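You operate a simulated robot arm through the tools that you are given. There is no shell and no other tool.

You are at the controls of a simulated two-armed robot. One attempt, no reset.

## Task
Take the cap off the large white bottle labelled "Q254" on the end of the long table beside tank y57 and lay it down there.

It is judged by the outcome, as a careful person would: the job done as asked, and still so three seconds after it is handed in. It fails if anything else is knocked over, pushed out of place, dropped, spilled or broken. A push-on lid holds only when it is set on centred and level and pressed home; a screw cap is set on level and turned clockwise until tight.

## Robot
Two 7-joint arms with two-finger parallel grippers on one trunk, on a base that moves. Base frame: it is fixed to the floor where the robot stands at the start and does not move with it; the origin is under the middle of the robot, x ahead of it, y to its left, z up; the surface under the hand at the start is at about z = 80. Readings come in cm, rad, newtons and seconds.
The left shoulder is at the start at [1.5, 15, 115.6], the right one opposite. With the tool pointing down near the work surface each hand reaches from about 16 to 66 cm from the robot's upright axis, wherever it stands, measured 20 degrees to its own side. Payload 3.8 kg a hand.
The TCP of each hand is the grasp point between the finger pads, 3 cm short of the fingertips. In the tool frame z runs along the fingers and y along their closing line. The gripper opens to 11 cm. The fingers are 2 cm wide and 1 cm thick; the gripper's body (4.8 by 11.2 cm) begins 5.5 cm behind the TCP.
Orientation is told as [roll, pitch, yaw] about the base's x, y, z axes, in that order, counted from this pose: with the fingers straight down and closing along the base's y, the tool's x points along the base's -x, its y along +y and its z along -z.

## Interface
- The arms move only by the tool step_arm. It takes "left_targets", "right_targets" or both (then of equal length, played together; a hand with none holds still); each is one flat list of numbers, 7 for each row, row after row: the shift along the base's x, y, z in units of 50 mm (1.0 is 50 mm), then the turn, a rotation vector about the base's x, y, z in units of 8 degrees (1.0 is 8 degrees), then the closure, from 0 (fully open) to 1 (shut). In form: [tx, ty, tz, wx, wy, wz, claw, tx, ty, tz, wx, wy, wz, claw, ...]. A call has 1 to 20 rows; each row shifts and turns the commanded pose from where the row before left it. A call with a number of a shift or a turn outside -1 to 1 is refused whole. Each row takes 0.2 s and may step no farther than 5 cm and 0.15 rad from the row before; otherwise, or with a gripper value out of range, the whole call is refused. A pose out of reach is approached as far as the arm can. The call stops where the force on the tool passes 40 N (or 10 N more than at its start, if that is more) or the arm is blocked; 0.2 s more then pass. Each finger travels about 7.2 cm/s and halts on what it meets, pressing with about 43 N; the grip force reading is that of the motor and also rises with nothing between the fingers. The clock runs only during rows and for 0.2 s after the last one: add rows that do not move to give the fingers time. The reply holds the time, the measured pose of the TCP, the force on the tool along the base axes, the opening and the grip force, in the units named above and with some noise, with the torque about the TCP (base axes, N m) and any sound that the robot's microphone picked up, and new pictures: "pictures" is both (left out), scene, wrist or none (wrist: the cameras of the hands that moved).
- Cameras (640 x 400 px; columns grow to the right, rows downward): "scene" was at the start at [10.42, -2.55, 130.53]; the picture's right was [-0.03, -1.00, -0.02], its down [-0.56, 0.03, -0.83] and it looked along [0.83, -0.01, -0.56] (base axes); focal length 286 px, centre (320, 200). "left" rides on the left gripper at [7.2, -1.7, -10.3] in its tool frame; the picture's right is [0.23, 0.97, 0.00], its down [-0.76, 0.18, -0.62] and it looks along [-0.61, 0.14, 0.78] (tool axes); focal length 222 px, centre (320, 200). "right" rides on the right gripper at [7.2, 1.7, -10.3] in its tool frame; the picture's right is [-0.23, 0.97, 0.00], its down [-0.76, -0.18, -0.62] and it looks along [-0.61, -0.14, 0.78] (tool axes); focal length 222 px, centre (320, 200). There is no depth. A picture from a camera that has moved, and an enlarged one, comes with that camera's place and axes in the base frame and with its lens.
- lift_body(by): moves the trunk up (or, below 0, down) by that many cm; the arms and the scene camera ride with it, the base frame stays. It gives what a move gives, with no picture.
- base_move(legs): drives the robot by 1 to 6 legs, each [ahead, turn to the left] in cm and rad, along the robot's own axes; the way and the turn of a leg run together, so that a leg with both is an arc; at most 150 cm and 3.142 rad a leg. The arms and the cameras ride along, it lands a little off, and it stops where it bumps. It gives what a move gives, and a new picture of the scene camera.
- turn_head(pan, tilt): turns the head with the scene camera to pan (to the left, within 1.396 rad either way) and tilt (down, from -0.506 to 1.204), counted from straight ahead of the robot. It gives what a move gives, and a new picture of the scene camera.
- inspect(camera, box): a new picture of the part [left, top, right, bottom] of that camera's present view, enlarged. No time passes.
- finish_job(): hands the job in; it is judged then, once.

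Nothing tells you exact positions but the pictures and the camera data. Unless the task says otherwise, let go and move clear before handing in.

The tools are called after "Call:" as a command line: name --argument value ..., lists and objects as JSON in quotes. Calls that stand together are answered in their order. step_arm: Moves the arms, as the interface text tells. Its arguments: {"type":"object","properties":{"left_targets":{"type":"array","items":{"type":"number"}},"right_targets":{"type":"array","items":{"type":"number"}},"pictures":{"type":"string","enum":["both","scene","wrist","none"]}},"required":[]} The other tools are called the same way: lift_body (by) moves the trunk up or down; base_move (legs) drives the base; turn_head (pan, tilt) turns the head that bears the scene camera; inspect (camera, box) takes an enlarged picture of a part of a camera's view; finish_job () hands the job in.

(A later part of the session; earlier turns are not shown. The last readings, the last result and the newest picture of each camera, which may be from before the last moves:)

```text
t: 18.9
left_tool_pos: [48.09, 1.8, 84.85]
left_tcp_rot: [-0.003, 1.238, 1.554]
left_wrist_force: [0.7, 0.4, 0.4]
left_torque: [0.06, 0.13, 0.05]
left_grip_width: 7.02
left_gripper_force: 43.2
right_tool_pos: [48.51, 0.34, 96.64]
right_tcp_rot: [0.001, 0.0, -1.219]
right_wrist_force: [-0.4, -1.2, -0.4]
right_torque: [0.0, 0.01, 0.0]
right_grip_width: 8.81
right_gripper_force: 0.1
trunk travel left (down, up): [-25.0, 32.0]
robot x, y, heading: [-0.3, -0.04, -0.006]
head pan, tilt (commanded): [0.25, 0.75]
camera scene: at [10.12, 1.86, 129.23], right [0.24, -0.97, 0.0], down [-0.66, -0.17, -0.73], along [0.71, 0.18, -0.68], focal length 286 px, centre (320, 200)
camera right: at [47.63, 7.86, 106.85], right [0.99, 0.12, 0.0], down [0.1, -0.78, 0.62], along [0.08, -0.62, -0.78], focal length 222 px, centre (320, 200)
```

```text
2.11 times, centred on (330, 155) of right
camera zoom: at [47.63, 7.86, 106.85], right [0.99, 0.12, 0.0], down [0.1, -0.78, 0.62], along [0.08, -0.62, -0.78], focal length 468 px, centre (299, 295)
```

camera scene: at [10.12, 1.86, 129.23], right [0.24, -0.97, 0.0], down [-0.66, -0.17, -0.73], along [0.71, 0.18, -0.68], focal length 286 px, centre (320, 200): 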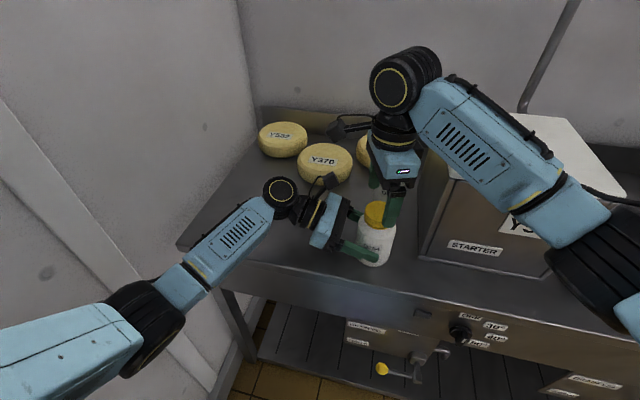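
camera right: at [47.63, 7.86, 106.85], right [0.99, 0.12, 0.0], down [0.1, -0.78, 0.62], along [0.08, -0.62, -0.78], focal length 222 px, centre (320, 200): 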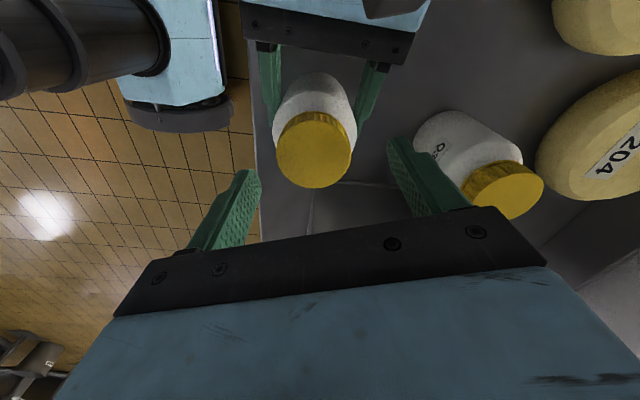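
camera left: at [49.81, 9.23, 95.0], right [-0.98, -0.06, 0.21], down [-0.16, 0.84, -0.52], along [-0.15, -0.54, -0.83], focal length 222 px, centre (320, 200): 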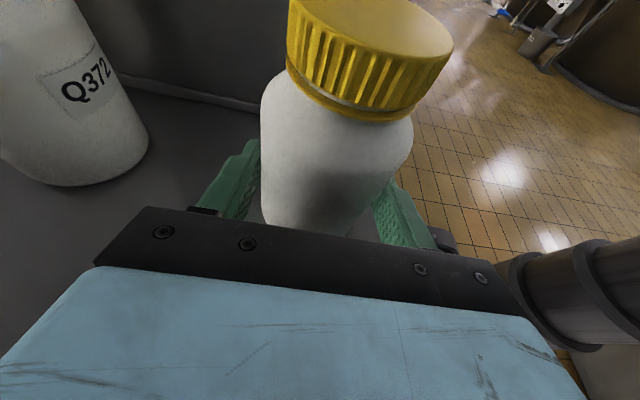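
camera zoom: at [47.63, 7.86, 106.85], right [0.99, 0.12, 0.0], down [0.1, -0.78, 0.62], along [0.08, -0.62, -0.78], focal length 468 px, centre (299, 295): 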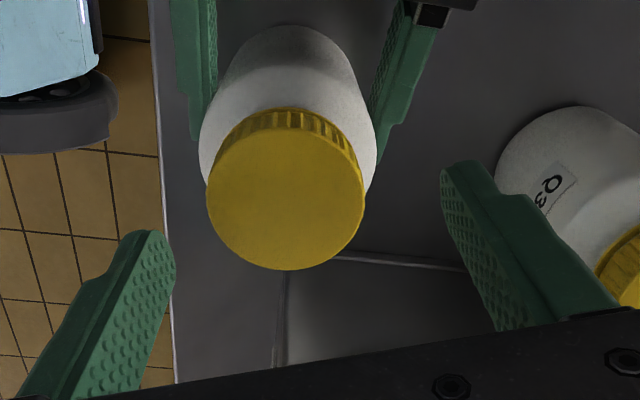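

The right fingers straddle the cap, which appears about 4 mm nearer to me and 2 mm further left than the tool axis. I correct that and lower most of the way.

Call:
step_arm --right_targets '[-0.08, 0.03, -0.15, 0, 0, 0, 0.2, 0, 0, -0.2, 0, 0, 0, 0.2, 0, 0, 0, 0, 0, 0, 0.2]' --pictures "both"

Call:
inspect --camera "right" --box '[180, 60, 480, 250]'

Call:
inspect --camera "scene" --box '[330, 170, 420, 260]'

Call:
inspect --camera "left" --box '[200, 0, 520, 160]'

```text
t: 19.7
left_tool_pos: [48.0, 1.81, 84.77]
left_tcp_rot: [-0.002, 1.238, 1.553]
left_wrist_force: [-1.6, 0.3, 0.9]
left_torque: [-0.06, 0.2, -0.02]
left_grip_width: 7.04
left_gripper_force: 43.4
right_tool_pos: [48.01, 0.5, 94.79]
right_tcp_rot: [-0.001, -0.002, -1.219]
right_wrist_force: [0.8, 0.0, 0.4]
right_torque: [-0.01, 0.02, 0.0]
right_grip_width: 8.79
right_gripper_force: 0.1
trunk travel left (down, up): [-25.0, 32.0]
robot x, y, heading: [-0.07, -0.15, -0.005]
head pan, tilt (commanded): [0.25, 0.75]
camera scene: at [10.12, 1.86, 129.22], right [0.24, -0.97, 0.0], down [-0.66, -0.17, -0.73], along [0.71, 0.18, -0.68], focal length 286 px, centre (320, 200)
camera right: at [47.11, 7.97, 105.13], right [0.99, 0.12, 0.0], down [0.1, -0.78, 0.62], along [0.08, -0.62, -0.78], focal length 222 px, centre (320, 200)
```

scene: 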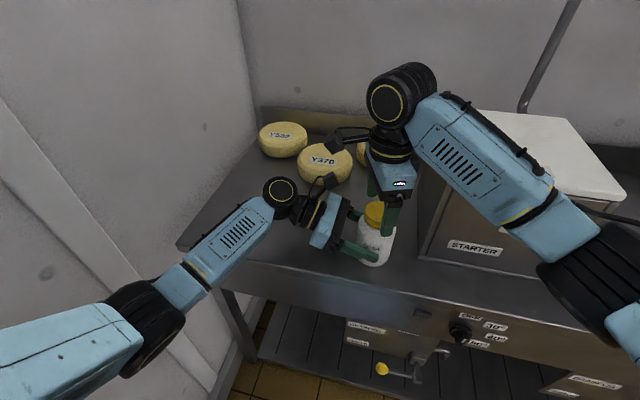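
right: 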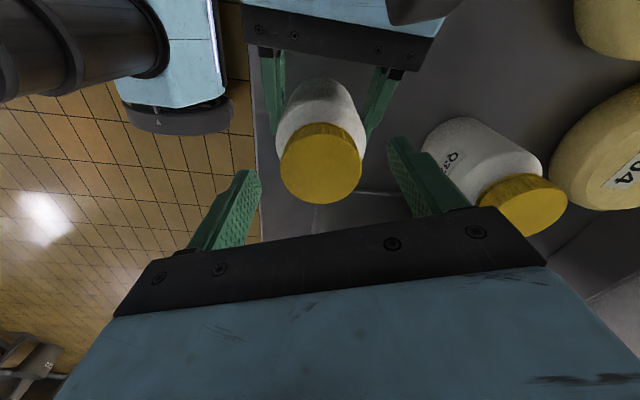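

```text
2.11 times, centred on (330, 155) of right
camera zoom: at [47.11, 7.97, 105.13], right [0.99, 0.12, 0.0], down [0.1, -0.78, 0.62], along [0.08, -0.62, -0.78], focal length 468 px, centre (299, 295)
```

zoom: 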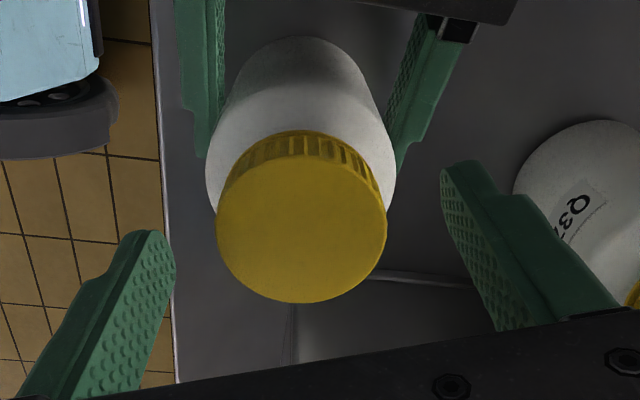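

```text
4.44 times, centred on (375, 215) of scene
camera zoom: at [10.12, 1.86, 129.22], right [0.24, -0.97, 0.0], down [-0.66, -0.17, -0.73], along [0.71, 0.18, -0.68], focal length 1273 px, centre (76, 133)
```

zoom: 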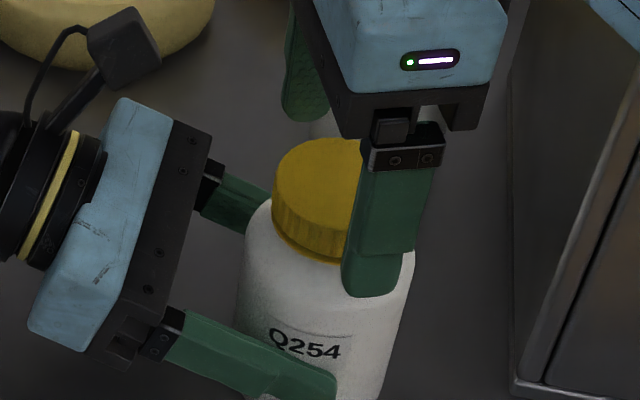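

```text
2.00 times, centred on (360, 80) of left
camera zoom: at [49.79, 9.23, 95.0], right [-0.98, -0.06, 0.21], down [-0.16, 0.84, -0.52], along [-0.15, -0.54, -0.83], focal length 444 px, centre (240, 440)
```

zoom: 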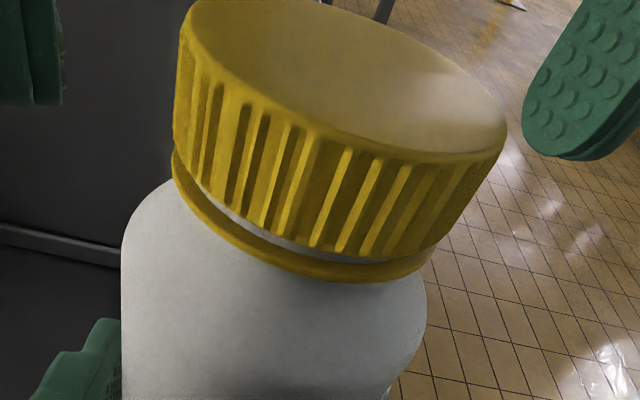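

The cap is now within a millimetre or two of the tool axis. I lower 6 mm so the fingertips cover the ribs but not the ring, then close on the cap.

Call:
step_arm --right_targets '[0.01, 0.02, -0.12, 0, 0, 0, 0.2, 0, 0, 0, 0, 0, 0, 0.2, 0, 0, 0, 0, 0, 0, 0.4, 0, 0, 0, 0, 0, 0, 0.6, 0, 0, 0, 0, 0, 0, 0.7, 0, 0, 0, 0, 0, 0, 0.7, 0, 0, 0, 0, 0, 0, 0.7]' --pictures "both"

Call:
inspect --camera "left" --box '[200, 0, 520, 160]'

Call:
inspect --camera "scene" --box '[330, 170, 420, 260]'

```text
t: 21.3
left_tool_pos: [48.11, 1.77, 84.72]
left_tcp_rot: [-0.001, 1.238, 1.556]
left_wrist_force: [9.4, 1.5, 0.7]
left_torque: [-0.05, 0.95, 0.09]
left_grip_width: 7.03
left_gripper_force: 43.4
right_tool_pos: [47.9, 0.62, 94.08]
right_tcp_rot: [-0.004, -0.001, -1.217]
right_wrist_force: [-10.8, -0.7, 1.9]
right_torque: [-0.06, 0.12, 0.06]
right_grip_width: 5.35
right_gripper_force: 43.1
trunk travel left (down, up): [-25.0, 32.0]
robot x, y, heading: [-0.24, -0.26, 0.001]
head pan, tilt (commanded): [0.25, 0.75]
camera scene: at [10.13, 1.84, 129.22], right [0.24, -0.97, 0.0], down [-0.66, -0.16, -0.73], along [0.71, 0.18, -0.68], focal length 286 px, centre (320, 200)
camera right: at [47.13, 8.04, 104.45], right [0.99, 0.12, 0.0], down [0.1, -0.78, 0.62], along [0.08, -0.62, -0.78], focal length 222 px, centre (320, 200)
```

scene: 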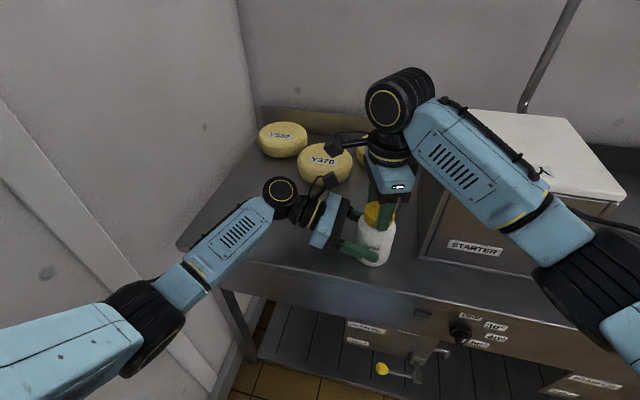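
right: 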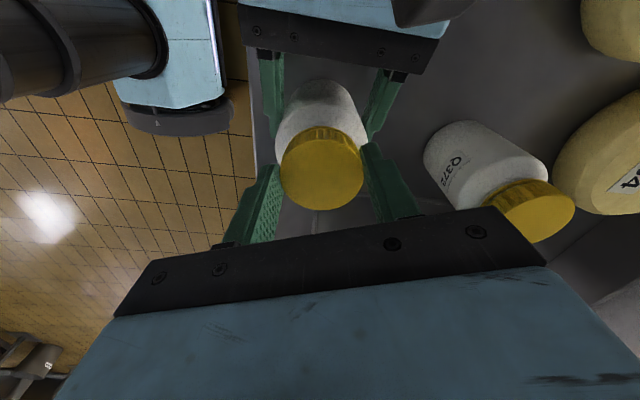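

```text
2.00 times, centred on (360, 80) of left
camera zoom: at [49.84, 9.26, 95.0], right [-0.97, -0.06, 0.21], down [-0.17, 0.84, -0.52], along [-0.15, -0.54, -0.83], focal length 444 px, centre (240, 440)
```

zoom: 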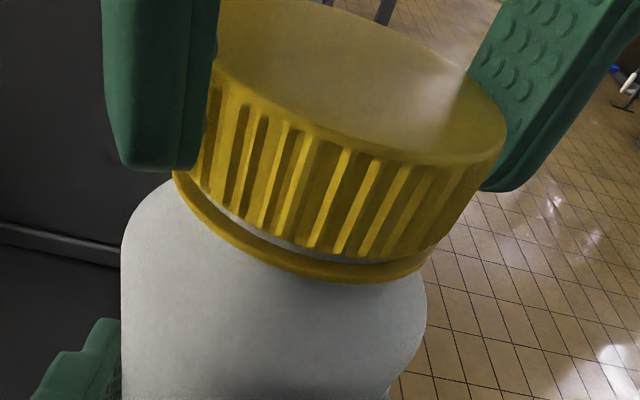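

```text
4.44 times, centred on (375, 215) of scene
camera zoom: at [10.13, 1.84, 129.22], right [0.24, -0.97, 0.0], down [-0.66, -0.16, -0.73], along [0.71, 0.18, -0.68], focal length 1273 px, centre (76, 133)
```

zoom: 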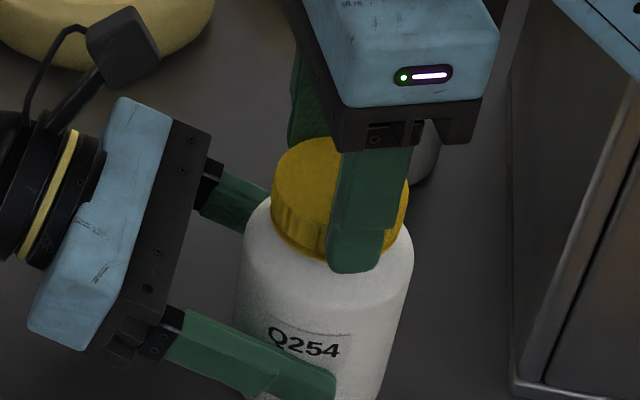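

The cap is gripped at 5.35 cm with a side load of about 11 N. I ease the right hand slightly toward -x to relieve that, then start turning counter-clockwise while watching the forces.

Call:
step_arm --right_targets '[-0.03, 0, 0, 0, 0, 0, 0.7, 0, 0, 0, 0, 0, 0.5, 0.7, 0, 0, 0, 0, 0, 0.5, 0.7]' --pictures "none"

```text
t: 22.1
left_tool_pos: [48.01, 1.8, 84.68]
left_tcp_rot: [-0.005, 1.237, 1.546]
left_wrist_force: [0.2, 1.1, 0.7]
left_torque: [0.2, -0.35, 0.0]
left_grip_width: 7.02
left_gripper_force: 43.2
right_tool_pos: [47.79, 0.61, 94.13]
right_tcp_rot: [0.005, 0.0, -1.08]
right_wrist_force: [3.2, 0.4, 8.6]
right_torque: [-0.14, 0.1, -0.01]
right_grip_width: 5.32
right_gripper_force: 43.0
trunk travel left (down, up): [-25.0, 32.0]
robot x, y, heading: [-0.42, -0.13, -0.008]
head pan, tilt (commanded): [0.25, 0.75]
```

The cap follows with little torque, and an upward push of about 9 N suggests the thread is lifting it. I continue turning with a slight rise.

Call:
step_arm --right_targets '[-0.01, 0, 0.01, 0, 0, 1, 0.7, 0, 0, 0.005, 0, 0, 1, 0.7, 0, 0, 0.005, 0, 0, 1, 0.7]' --pictures "wrist"

Call:
inspect --camera "left" --box '[200, 0, 520, 160]'

```text
t: 22.9
left_tool_pos: [48.0, 1.82, 84.67]
left_tcp_rot: [0.001, 1.239, 1.554]
left_wrist_force: [-3.4, 4.1, 0.4]
left_torque: [-0.52, -0.37, -0.07]
left_grip_width: 7.04
left_gripper_force: 43.1
right_tool_pos: [47.7, 0.46, 94.11]
right_tcp_rot: [0.001, -0.001, -0.656]
right_wrist_force: [3.3, -5.5, 11.2]
right_torque: [-0.06, -0.15, -0.04]
right_grip_width: 5.32
right_gripper_force: 42.7
trunk travel left (down, up): [-25.0, 32.0]
robot x, y, heading: [-0.26, -0.2, -0.004]
head pan, tilt (commanded): [0.25, 0.75]
camera right: at [43.08, 6.29, 104.42], right [0.78, 0.63, 0.0], down [0.49, -0.61, 0.62], along [0.39, -0.49, -0.78], focal length 222 px, centre (320, 200)
```

right: 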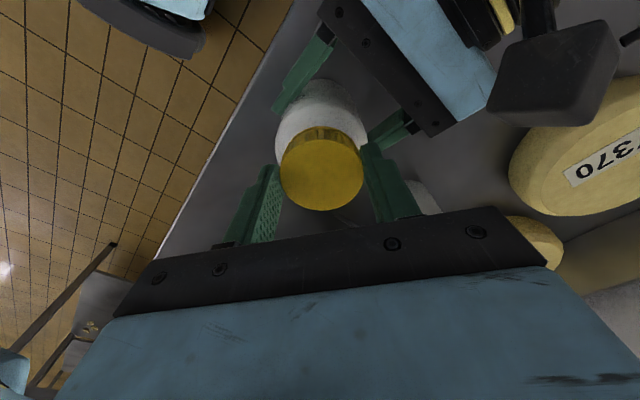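

```text
2.00 times, centred on (360, 80) of left
camera zoom: at [49.76, 9.21, 95.0], right [-0.97, -0.06, 0.21], down [-0.16, 0.84, -0.52], along [-0.15, -0.54, -0.83], focal length 444 px, centre (240, 440)
```

zoom: 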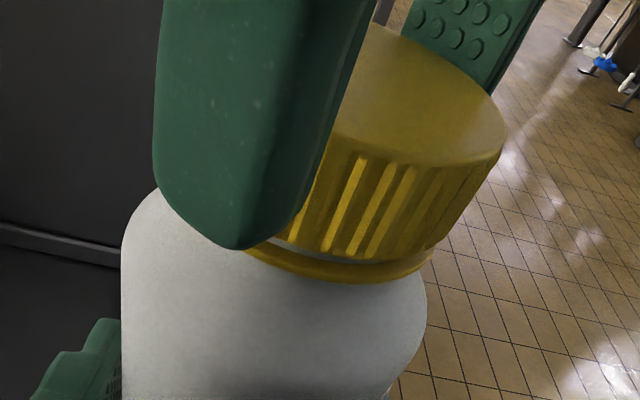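

Call:
step_arm --right_targets '[0.01, 0.01, 0.02, 0, 0, 1, 0.7, 0, 0, 0.02, 0, 0, 1, 0.7]' --pictures "none"

Call:
inspect --camera "left" --box '[200, 0, 520, 160]'

Call:
inspect --camera "scene" --box '[330, 170, 420, 260]'

```text
t: 23.5
left_tool_pos: [48.01, 1.76, 84.74]
left_tcp_rot: [-0.001, 1.238, 1.557]
left_wrist_force: [-1.6, 10.2, 1.1]
left_torque: [-0.78, 0.38, 0.01]
left_grip_width: 7.04
left_gripper_force: 43.3
right_tool_pos: [47.81, 0.52, 94.22]
right_tcp_rot: [-0.004, 0.001, -0.383]
right_wrist_force: [-0.6, -10.9, -0.2]
right_torque: [-0.2, -0.31, -0.04]
right_grip_width: 5.31
right_gripper_force: 42.8
trunk travel left (down, up): [-25.0, 32.0]
robot x, y, heading: [0.09, -0.37, -0.006]
head pan, tilt (commanded): [0.25, 0.75]
```

```text
2.00 times, centred on (360, 80) of left
camera zoom: at [49.84, 9.32, 95.01], right [-0.97, -0.06, 0.21], down [-0.17, 0.84, -0.52], along [-0.15, -0.54, -0.83], focal length 444 px, centre (240, 440)
```

zoom: 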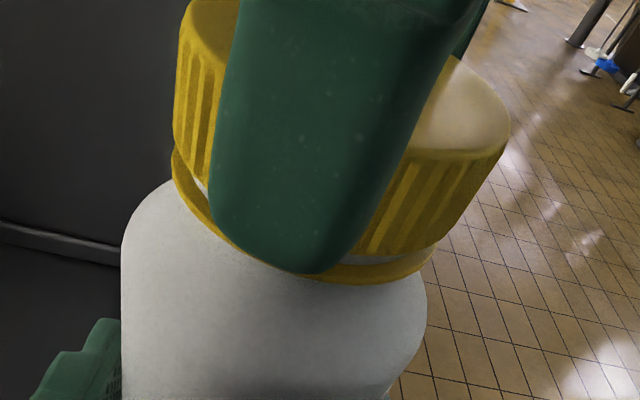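

```text
4.44 times, centred on (375, 215) of scene
camera zoom: at [10.12, 1.85, 129.22], right [0.24, -0.97, 0.0], down [-0.66, -0.17, -0.73], along [0.71, 0.18, -0.68], focal length 1273 px, centre (76, 133)
```

zoom: 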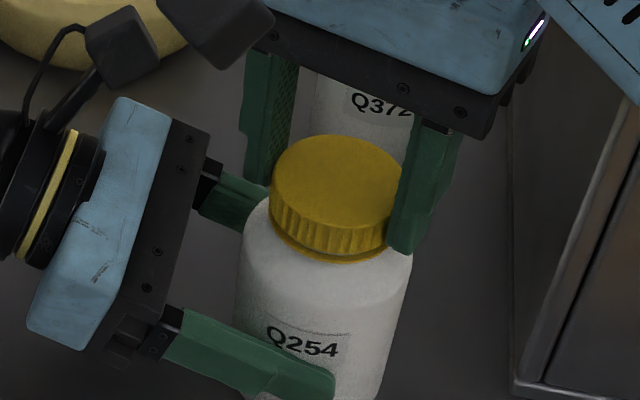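

Call:
step_arm --right_targets '[0, -0.025, 0.004, 0, 0, 1, 0.7, 0, 0, 0.004, 0, 0, 1, 0.7, 0, 0, 0.004, 0, 0, 1, 0.7, 0, 0, 0.004, 0, 0, 1, 0.7]' --pictures "none"

Call:
inspect --camera "left" --box '[200, 0, 520, 160]'

Call:
inspect --camera "scene" --box '[330, 170, 420, 260]'

```text
t: 24.5
left_tool_pos: [48.21, 1.84, 84.78]
left_tcp_rot: [-0.003, 1.236, 1.553]
left_wrist_force: [2.9, 17.0, 1.9]
left_torque: [-0.68, 0.33, 0.13]
left_grip_width: 7.04
left_gripper_force: 42.8
right_tool_pos: [47.67, 0.43, 94.29]
right_tcp_rot: [-0.004, 0.002, 0.178]
right_wrist_force: [-2.8, -17.5, -1.8]
right_torque: [-0.86, 0.08, -0.05]
right_grip_width: 5.31
right_gripper_force: 43.4
trunk travel left (down, up): [-25.0, 32.0]
robot x, y, heading: [0.11, 0.11, -0.002]
head pan, tilt (commanded): [0.25, 0.75]
```

```text
2.00 times, centred on (360, 80) of left
camera zoom: at [49.84, 9.29, 95.02], right [-0.97, -0.06, 0.21], down [-0.16, 0.84, -0.52], along [-0.15, -0.54, -0.83], focal length 444 px, centre (240, 440)
```

zoom: 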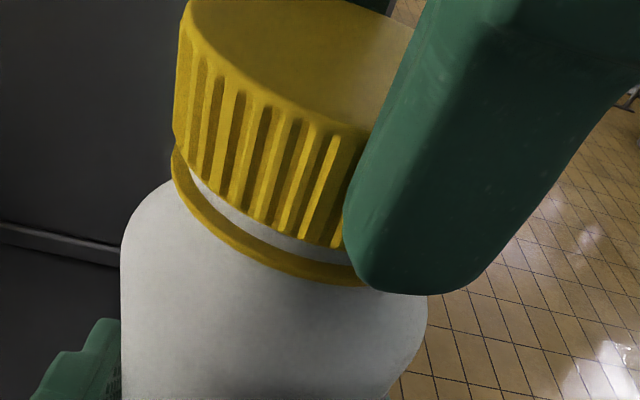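

```text
4.44 times, centred on (375, 215) of scene
camera zoom: at [10.12, 1.84, 129.23], right [0.24, -0.97, 0.0], down [-0.66, -0.16, -0.73], along [0.71, 0.18, -0.68], focal length 1273 px, centre (76, 133)
```

zoom: 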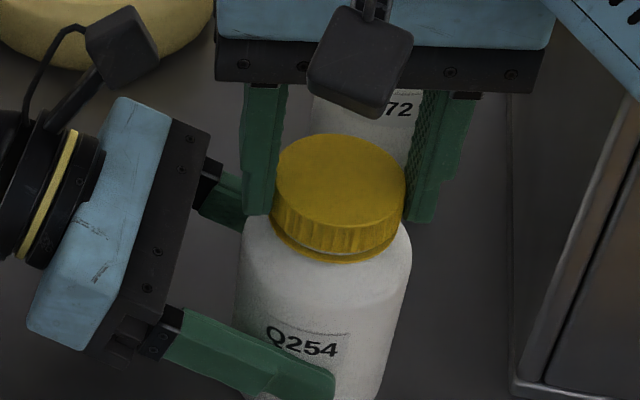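

The gap between cap and ring is clearly wider after 80° of turning, so the cap is unscrewing. I ease the right hand toward -y to relieve the side load and keep turning.

Call:
step_arm --right_targets '[0, -0.04, 0.002, 0, 0, 0, 0.7, 0, 0, 0.005, 0, 0, 1, 0.7, 0, 0, 0.005, 0, 0, 1, 0.7]' --pictures "none"

```text
t: 25.3
left_tool_pos: [48.01, 1.75, 84.71]
left_tcp_rot: [-0.004, 1.238, 1.55]
left_wrist_force: [-0.3, 15.5, 4.5]
left_torque: [-0.42, -0.33, -0.05]
left_grip_width: 7.01
left_gripper_force: 43.0
right_tool_pos: [47.66, 0.27, 94.35]
right_tcp_rot: [-0.001, 0.002, 0.455]
right_wrist_force: [1.8, -15.7, -4.2]
right_torque: [-0.92, 0.09, -0.07]
right_grip_width: 5.32
right_gripper_force: 42.8
trunk travel left (down, up): [-25.0, 32.0]
robot x, y, heading: [0.13, 0.27, -0.009]
head pan, tilt (commanded): [0.25, 0.75]
```

Call:
step_arm --right_targets '[0, -0.04, 0.005, 0, 0, 0.5, 0.7, 0, -0.01, 0.005, 0, 0, 1, 0.7, 0, -0.01, 0.004, 0, 0, 1, 0.7, 0, 0, 0.004, 0, 0, 1, 0.7]' --pictures "both"

Call:
inspect --camera "left" --box '[200, 0, 520, 160]'

Call:
inspect --camera "scene" --box '[330, 170, 420, 260]'

```text
t: 26.3
left_tool_pos: [48.05, 1.64, 84.77]
left_tcp_rot: [-0.004, 1.24, 1.546]
left_wrist_force: [-13.9, 7.1, 9.9]
left_torque: [-0.21, -1.13, -0.23]
left_grip_width: 7.03
left_gripper_force: 42.9
right_tool_pos: [47.65, 0.05, 94.51]
right_tcp_rot: [-0.001, -0.002, 0.945]
right_wrist_force: [13.3, -8.5, -14.3]
right_torque: [-0.77, -0.16, -0.05]
right_grip_width: 5.3
right_gripper_force: 43.0
trunk travel left (down, up): [-25.0, 32.0]
robot x, y, heading: [0.02, -0.54, -0.009]
head pan, tilt (commanded): [0.25, 0.75]
camera scene: at [10.16, 1.86, 129.22], right [0.24, -0.97, 0.0], down [-0.66, -0.17, -0.73], along [0.71, 0.18, -0.68], focal length 286 px, centre (320, 200)
camera right: at [42.15, -4.86, 104.76], right [-0.66, 0.75, 0.0], down [0.59, 0.51, 0.62], along [0.47, 0.41, -0.78], focal length 222 px, centre (320, 200)
```

scene: 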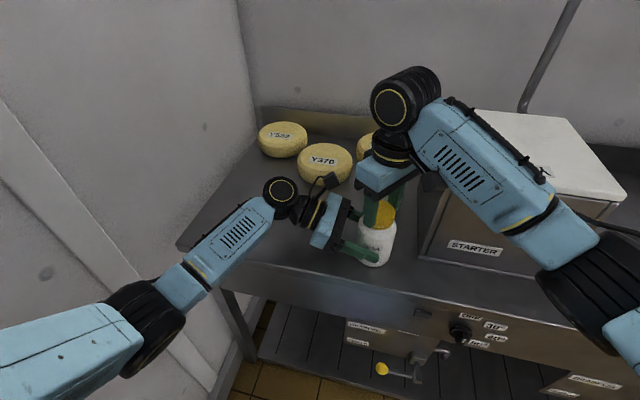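
right: 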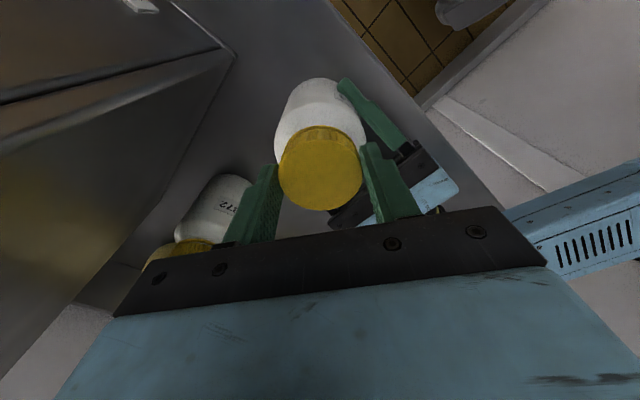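

```text
2.00 times, centred on (360, 80) of left
camera zoom: at [49.75, 9.13, 95.04], right [-0.98, -0.05, 0.21], down [-0.16, 0.84, -0.52], along [-0.15, -0.54, -0.83], focal length 444 px, centre (240, 440)
```

zoom: 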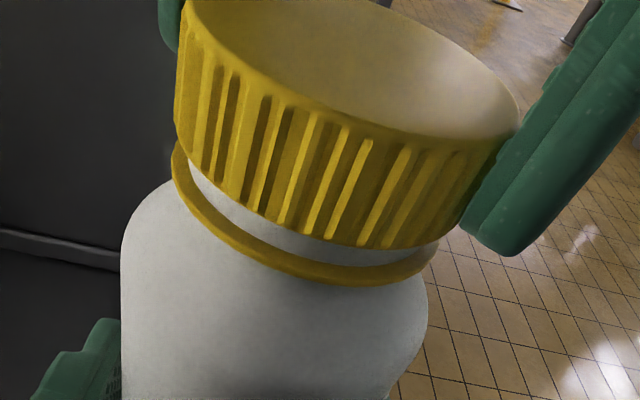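

```text
4.44 times, centred on (375, 215) of scene
camera zoom: at [10.16, 1.86, 129.22], right [0.24, -0.97, 0.0], down [-0.66, -0.17, -0.73], along [0.71, 0.18, -0.68], focal length 1273 px, centre (76, 133)
```

zoom: 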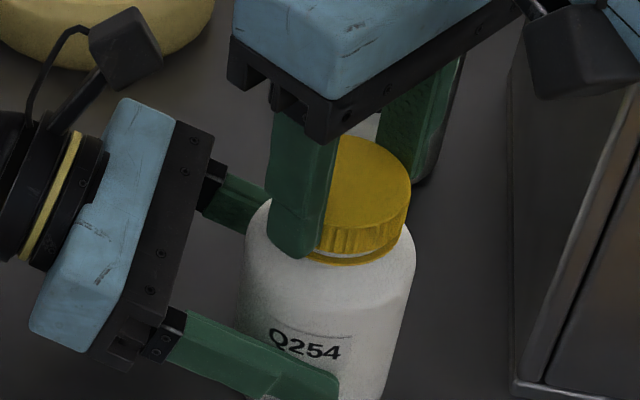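

Call:
step_arm --right_targets '[0.03, -0.02, 0, 0, 0, 0.5, 0.7, 0.01, -0.005, 0, 0, 0, 1, 0.7, 0.01, 0, 0, 0, 0, 1, 0.7, 0.01, 0, 0, 0, 0, 1, 0.7]' --pictures "none"

Call:
inspect --camera "left" --box '[200, 0, 520, 160]'

Call:
inspect --camera "scene" --box '[310, 150, 450, 290]'

```text
t: 27.3
left_tool_pos: [48.23, 1.9, 84.85]
left_tcp_rot: [0.0, 1.239, 1.553]
left_wrist_force: [-6.6, 1.6, 7.0]
left_torque: [-0.19, -0.47, -0.07]
left_grip_width: 7.02
left_gripper_force: 42.9
right_tool_pos: [47.9, -0.09, 94.45]
right_tcp_rot: [0.001, -0.002, 1.439]
right_wrist_force: [6.0, -3.3, -11.4]
right_torque: [-0.16, -0.17, -0.02]
right_grip_width: 5.29
right_gripper_force: 42.9
trunk travel left (down, up): [-25.0, 32.0]
robot x, y, heading: [-0.03, 0.22, -0.004]
head pan, tilt (commanded): [0.25, 0.75]
```

```text
2.00 times, centred on (360, 80) of left
camera zoom: at [49.83, 9.21, 95.0], right [-0.97, -0.06, 0.21], down [-0.16, 0.84, -0.52], along [-0.15, -0.54, -0.83], focal length 444 px, centre (240, 440)
```

zoom: 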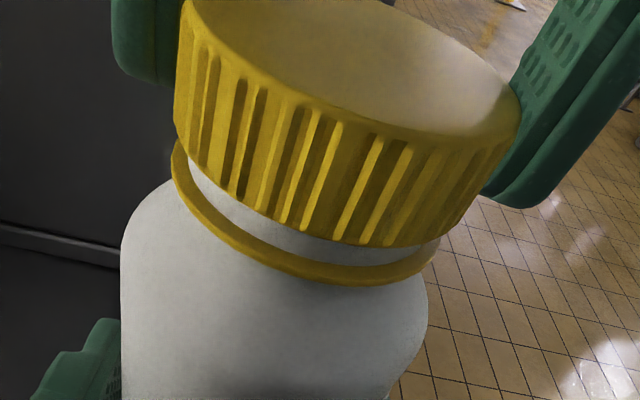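

```text
2.86 times, centred on (380, 220) of scene
camera zoom: at [10.16, 1.85, 129.22], right [0.24, -0.97, 0.0], down [-0.66, -0.16, -0.73], along [0.71, 0.18, -0.68], focal length 818 px, centre (149, 143)
```

zoom: 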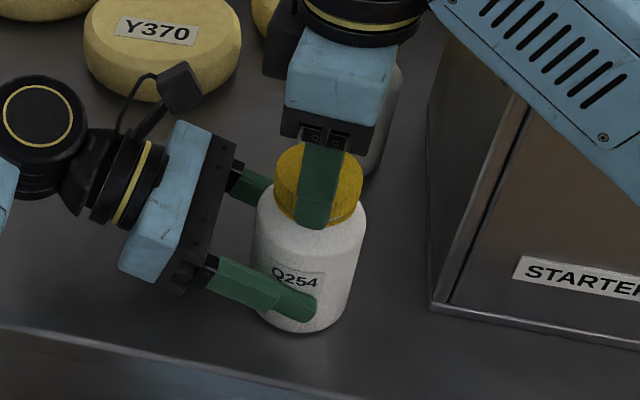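

Call:
step_arm --right_targets '[0.02, -0.005, 0, 0, 0, 1, 0.7, 0.01, 0, 0, 0, 0, 1, 0.7, 0.01, 0.005, 0, 0, 0, 1, 0.7, 0.005, 0.005, 0, 0, 0, 1, 0.7]' --pictures "both"

Call:
inspect --camera "left" --box '[200, 0, 520, 160]'

```text
t: 28.3
left_tool_pos: [48.06, 1.78, 84.75]
left_tcp_rot: [-0.002, 1.238, 1.552]
left_wrist_force: [-2.5, -3.5, 4.4]
left_torque: [0.01, -0.61, -0.06]
left_grip_width: 7.02
left_gripper_force: 42.0
right_tool_pos: [48.24, -0.1, 94.46]
right_tcp_rot: [-0.002, -0.002, 1.997]
right_wrist_force: [2.2, 4.0, -9.7]
right_torque: [0.27, 0.42, 0.0]
right_grip_width: 5.28
right_gripper_force: 42.7
trunk travel left (down, up): [-25.0, 32.0]
robot x, y, heading: [0.17, -0.19, -0.001]
head pan, tilt (commanded): [0.25, 0.75]
camera scene: at [10.16, 1.85, 129.22], right [0.24, -0.97, 0.0], down [-0.66, -0.16, -0.73], along [0.71, 0.18, -0.68], focal length 286 px, centre (320, 200)
camera right: at [49.79, -7.3, 104.77], right [-0.98, -0.19, 0.0], down [-0.15, 0.77, 0.62], along [-0.12, 0.61, -0.78], focal length 222 px, centre (320, 200)
```

scene: 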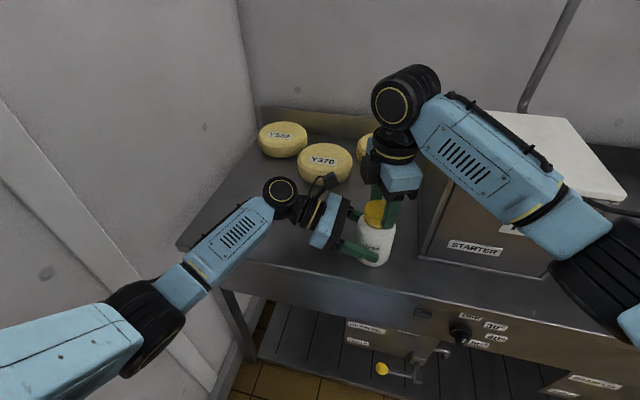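
right: 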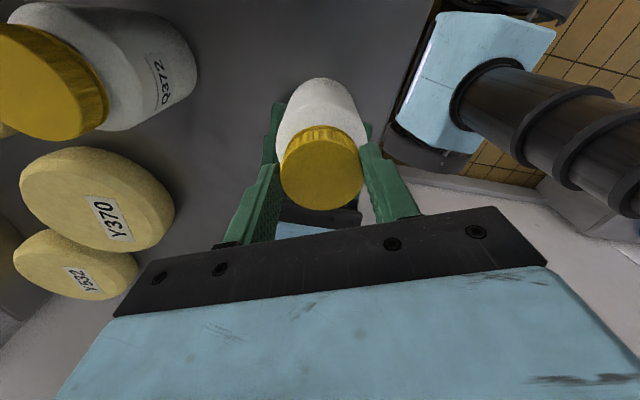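

```text
2.00 times, centred on (360, 80) of left
camera zoom: at [49.82, 9.22, 94.98], right [-0.98, -0.06, 0.21], down [-0.16, 0.84, -0.52], along [-0.15, -0.54, -0.83], focal length 444 px, centre (240, 440)
```

zoom: 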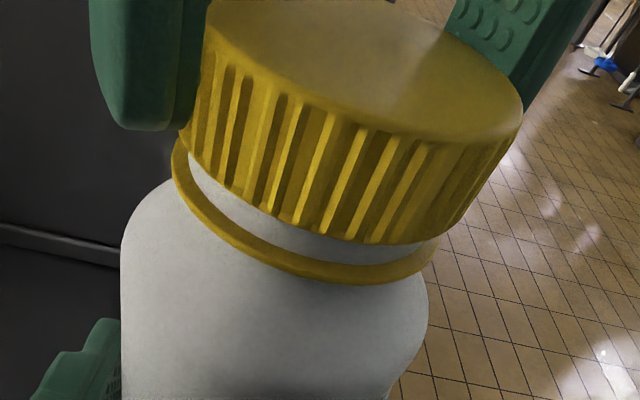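

Call:
step_arm --right_targets '[0.008, 0.009, 0, 0, 0, 1, 0.7, 0.008, 0.009, 0, 0, 0, 1, 0.7, 0.008, 0.009, 0, 0, 0, 1, 0.7, 0.008, 0.009, 0, 0, 0, 1, 0.7]' --pictures "both"

Call:
inspect --camera "left" --box '[200, 0, 520, 160]'

```text
t: 29.3
left_tool_pos: [48.18, 1.8, 84.77]
left_tcp_rot: [0.002, 1.238, 1.556]
left_wrist_force: [1.1, -2.5, 1.2]
left_torque: [0.05, -0.43, -0.02]
left_grip_width: 7.01
left_gripper_force: 42.8
right_tool_pos: [48.42, 0.21, 94.54]
right_tcp_rot: [0.0, -0.001, 2.552]
right_wrist_force: [-1.0, 2.2, -2.9]
right_torque: [0.17, 0.43, -0.03]
right_grip_width: 5.27
right_gripper_force: 43.0
trunk travel left (down, up): [-25.0, 32.0]
robot x, y, heading: [0.33, 0.43, -0.005]
head pan, tilt (commanded): [0.25, 0.75]
camera scene: at [10.14, 1.84, 129.22], right [0.24, -0.97, 0.0], down [-0.66, -0.16, -0.73], along [0.71, 0.18, -0.68], focal length 286 px, centre (320, 200)
camera right: at [53.6, -5.26, 104.78], right [-0.73, -0.68, 0.0], down [-0.54, 0.57, 0.62], along [-0.43, 0.45, -0.78], focal length 222 px, centre (320, 200)
```

scene: 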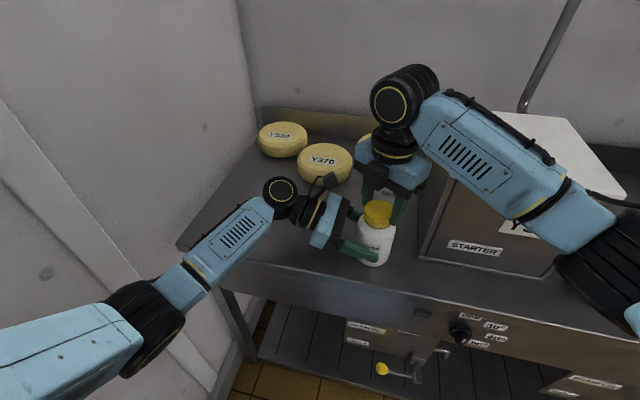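
right: 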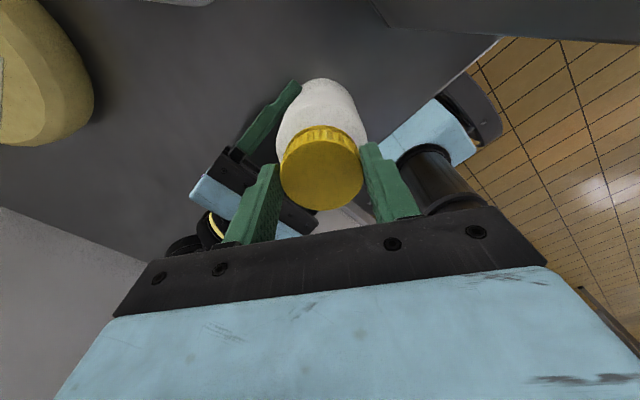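

```text
2.00 times, centred on (360, 80) of left
camera zoom: at [49.82, 9.24, 94.97], right [-0.97, -0.06, 0.21], down [-0.16, 0.84, -0.52], along [-0.15, -0.54, -0.83], focal length 444 px, centre (240, 440)
```

zoom: 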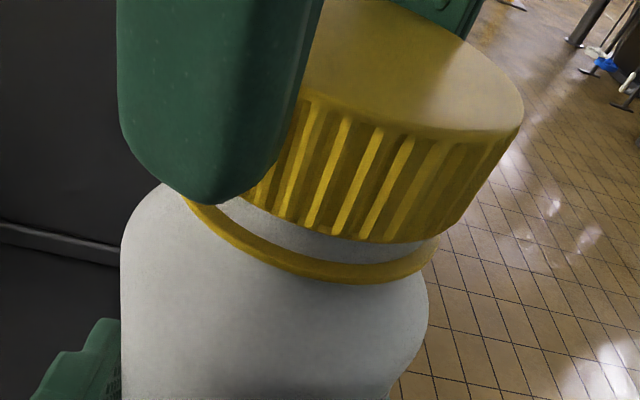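

Turning is smooth with low forces after about 216°. I continue turning around the cap's own axis.

Call:
step_arm --right_targets '[0.002, 0.012, 0.003, 0, 0, 1, 0.7, 0.002, 0.012, 0.003, 0, 0, 1, 0.7, 0.002, 0.012, 0.003, 0, 0, 1, 0.7, 0.002, 0.012, 0.003, 0, 0, 1, 0.7]' --pictures "both"

Call:
inspect --camera "left" --box '[200, 0, 520, 160]'

```text
t: 30.3
left_tool_pos: [48.0, 1.87, 84.75]
left_tcp_rot: [0.001, 1.237, 1.555]
left_wrist_force: [-0.2, -0.1, 0.9]
left_torque: [0.12, 0.02, 0.05]
left_grip_width: 7.0
left_gripper_force: 42.7
right_tool_pos: [48.44, 0.36, 94.55]
right_tcp_rot: [-0.001, -0.001, 3.111]
right_wrist_force: [-0.3, 0.1, -0.3]
right_torque: [0.0, -0.03, 0.01]
right_grip_width: 5.29
right_gripper_force: 43.6
trunk travel left (down, up): [-25.0, 32.0]
robot x, y, heading: [-0.01, 0.23, -0.007]
head pan, tilt (commanded): [0.25, 0.75]
camera scene: at [10.14, 1.86, 129.22], right [0.24, -0.97, 0.0], down [-0.66, -0.17, -0.73], along [0.71, 0.18, -0.68], focal length 286 px, centre (320, 200)
camera right: at [55.69, -1.47, 104.84], right [-0.26, -0.97, 0.0], down [-0.76, 0.2, 0.62], along [-0.6, 0.16, -0.78], focal length 222 px, centre (320, 200)
```

scene: 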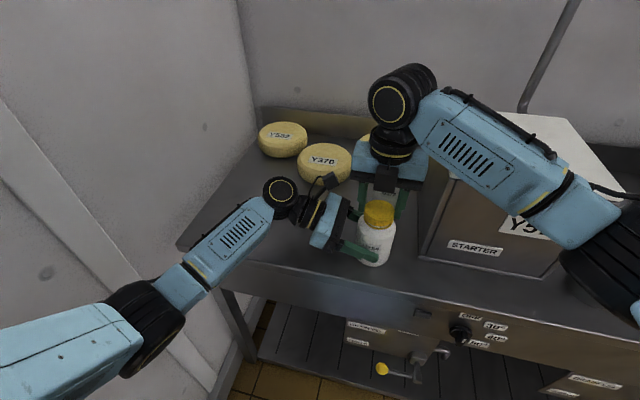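
right: 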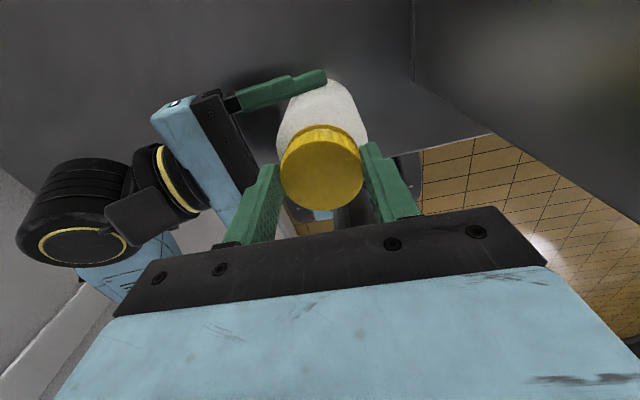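

```text
2.00 times, centred on (360, 80) of left
camera zoom: at [49.81, 9.25, 94.97], right [-0.97, -0.06, 0.21], down [-0.16, 0.84, -0.52], along [-0.15, -0.54, -0.83], focal length 444 px, centre (240, 440)
```

zoom: 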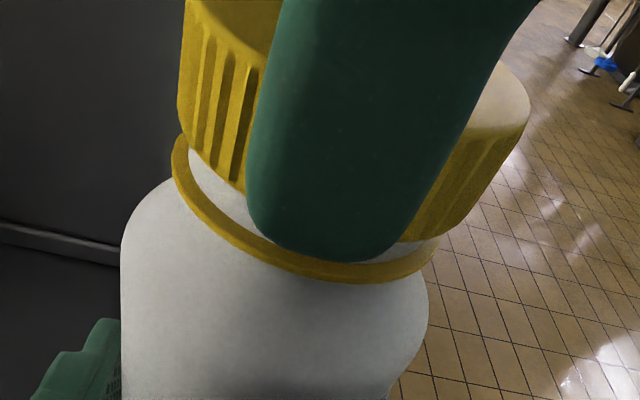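

All forces on both hands have fallen to about zero, so the cap may be free. I test with a gentle 3 mm lift.

Call:
step_arm --right_targets '[0, 0, 0.03, 0, 0, 0, 0.7, 0, 0, 0.03, 0, 0, 0, 0.7, 0, 0, 0, 0, 0, 0, 0.7]' --pictures "none"

Call:
inspect --camera "left" --box '[200, 0, 520, 160]'

```text
t: 31.1
left_tool_pos: [47.99, 1.8, 84.73]
left_tcp_rot: [0.002, 1.237, 1.554]
left_wrist_force: [-1.4, 0.4, 0.8]
left_torque: [0.15, 0.03, -0.01]
left_grip_width: 7.02
left_gripper_force: 43.0
right_tool_pos: [48.46, 0.44, 94.85]
right_tcp_rot: [0.0, 0.0, 3.109]
right_wrist_force: [0.0, -0.5, 0.5]
right_torque: [0.05, 0.02, 0.01]
right_grip_width: 5.25
right_gripper_force: 43.0
trunk travel left (down, up): [-25.0, 32.0]
robot x, y, heading: [-0.31, 0.11, -0.004]
head pan, tilt (commanded): [0.25, 0.75]
```

```text
2.00 times, centred on (360, 80) of left
camera zoom: at [49.8, 9.23, 94.97], right [-0.97, -0.06, 0.21], down [-0.16, 0.84, -0.52], along [-0.15, -0.54, -0.83], focal length 444 px, centre (240, 440)
```

zoom: 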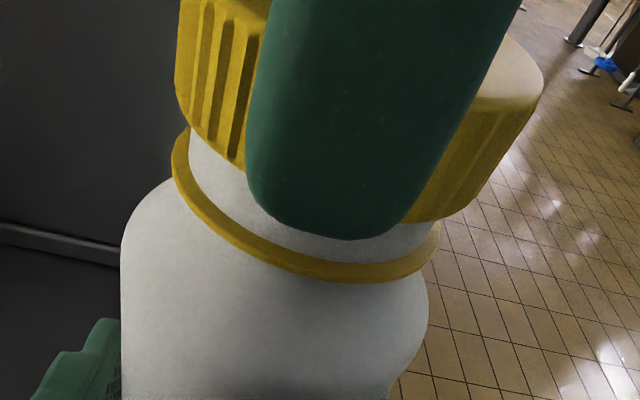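

The cap rises freely with no force. I lift it straight up, clear of the neck.

Call:
step_arm --right_targets '[0, 0, 0.15, 0, 0, 0, 0.7, 0, 0, 0.2, 0, 0, 0, 0.7, 0, 0, 0.3, 0, 0, 0, 0.7, 0, 0, 0.4, 0, 0, 0, 0.7, 0, 0, 0.5, 0, 0, 0, 0.7, 0, 0, 0, 0, 0, 0, 0.7]' --pictures "both"

Call:
inspect --camera "scene" --box '[310, 140, 450, 280]'

```text
t: 32.5
left_tool_pos: [48.15, 1.8, 84.67]
left_tcp_rot: [0.001, 1.238, 1.555]
left_wrist_force: [-0.2, -0.2, 0.2]
left_torque: [0.07, -0.01, 0.01]
left_grip_width: 7.01
left_gripper_force: 42.8
right_tool_pos: [48.27, 0.26, 102.73]
right_tcp_rot: [0.0, 0.001, 3.11]
right_wrist_force: [-0.3, -0.6, 0.2]
right_torque: [-0.02, -0.02, -0.02]
right_grip_width: 5.28
right_gripper_force: 42.9
trunk travel left (down, up): [-25.0, 32.0]
robot x, y, heading: [0.01, 0.0, -0.009]
head pan, tilt (commanded): [0.25, 0.75]
camera scene: at [10.16, 1.85, 129.22], right [0.24, -0.97, 0.0], down [-0.66, -0.16, -0.73], along [0.71, 0.18, -0.68], focal length 286 px, centre (320, 200)
camera right: at [55.64, -1.59, 112.98], right [-0.26, -0.97, 0.0], down [-0.76, 0.2, 0.62], along [-0.6, 0.16, -0.78], focal length 222 px, centre (320, 200)
```

scene: 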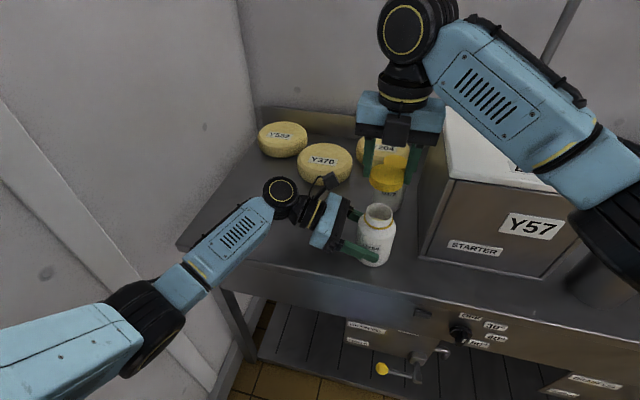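
right: 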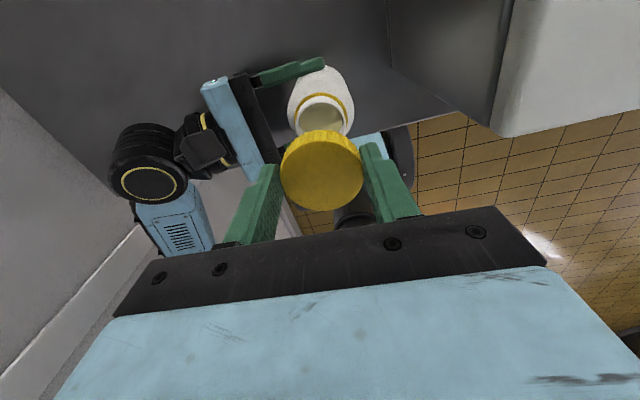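

```text
2.86 times, centred on (380, 210) of scene
camera zoom: at [10.16, 1.85, 129.22], right [0.24, -0.97, 0.0], down [-0.66, -0.16, -0.73], along [0.71, 0.18, -0.68], focal length 818 px, centre (149, 171)
```

zoom: 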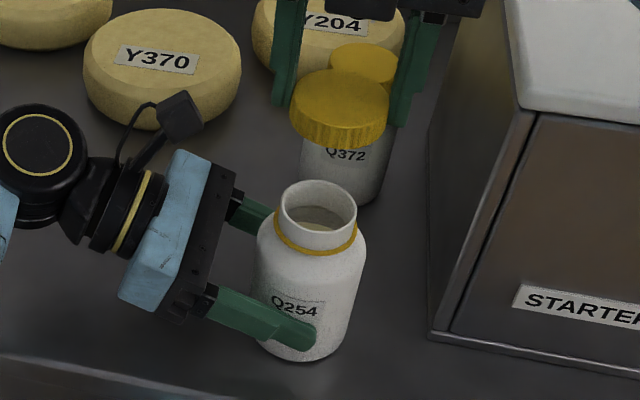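

The cap is off and Q254 stands open and steady. I move the right hand, holding the cap, up and to the right out of the left hand's way, unwinding its wrist as it goes.

Call:
step_arm --right_targets '[0, 0, 0.6, 0, 0, 0, 0.7, 0, 0, 0.7, 0, 0, -0.5, 0.7, 0, 0, 0.7, 0, 0, -1, 0.7, 0, -0.1, 0.1, 0, 0, -1, 0.7, 0, -0.2, 0, 0, 0, -1, 0.7, 0, -0.25, 0, 0, 0, -1, 0.7, 0, -0.25, 0, 0, 0, -1, 0.7, 0, -0.25, 0, 0, 0, -1, 0.7, 0, -0.25, 0, 0, 0, -1, 0.7, 0, -0.25, 0, 0, 0, -1, 0.7, 0, -0.25, 0, 0, 0, -1, 0.7, 0, -0.25, 0, 0, 0, -1, 0.7, 0, -0.25, 0, 0, 0, -1, 0.7, 0, -0.25, 0, 0, 0, -1, 0.7, 0, -0.25, 0, 0, 0, -1, 0.7, 0, -0.2, 0, 0, 0, -1, 0.7, 0, -0.1, 0, 0, 0, -1, 0.7, 0, 0, 0, 0, 0, -1, 0.7, 0, 0, 0, 0, 0, 0, 0.7]' --pictures "both"

```text
t: 36.5
left_tool_pos: [48.09, 1.76, 84.76]
left_tcp_rot: [-0.001, 1.239, 1.554]
left_wrist_force: [0.1, -0.9, 0.1]
left_torque: [0.06, 0.0, -0.03]
left_grip_width: 7.0
left_gripper_force: 42.9
right_tool_pos: [48.4, -15.1, 113.03]
right_tcp_rot: [0.0, 0.0, 0.805]
right_wrist_force: [0.0, 0.0, -1.0]
right_torque: [-0.01, -0.02, -0.01]
right_grip_width: 5.27
right_gripper_force: 43.0
trunk travel left (down, up): [-25.0, 32.0]
robot x, y, heading: [-0.16, -0.17, -0.008]
head pan, tilt (commanded): [0.25, 0.75]
camera scene: at [10.15, 1.85, 129.22], right [0.24, -0.97, 0.0], down [-0.66, -0.16, -0.73], along [0.71, 0.18, -0.68], focal length 286 px, centre (320, 200)
camera right: at [42.25, -19.08, 123.43], right [-0.54, 0.84, 0.0], down [0.66, 0.43, 0.62], along [0.52, 0.34, -0.78], focal length 222 px, centre (320, 200)
```

scene: 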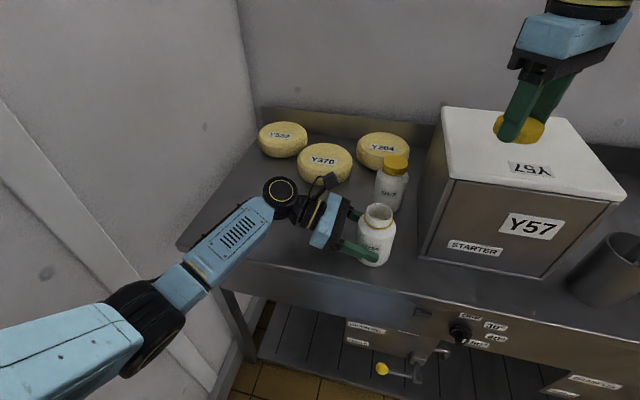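
right: 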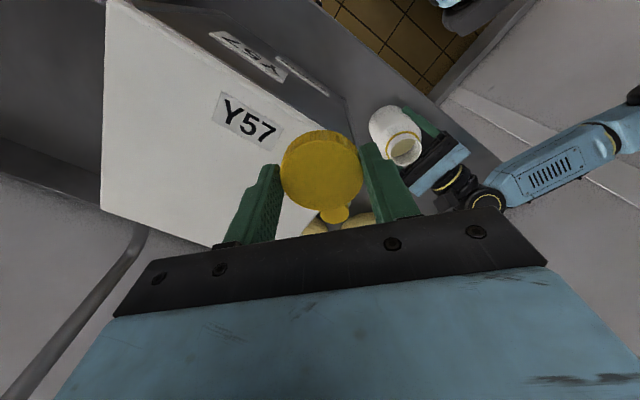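

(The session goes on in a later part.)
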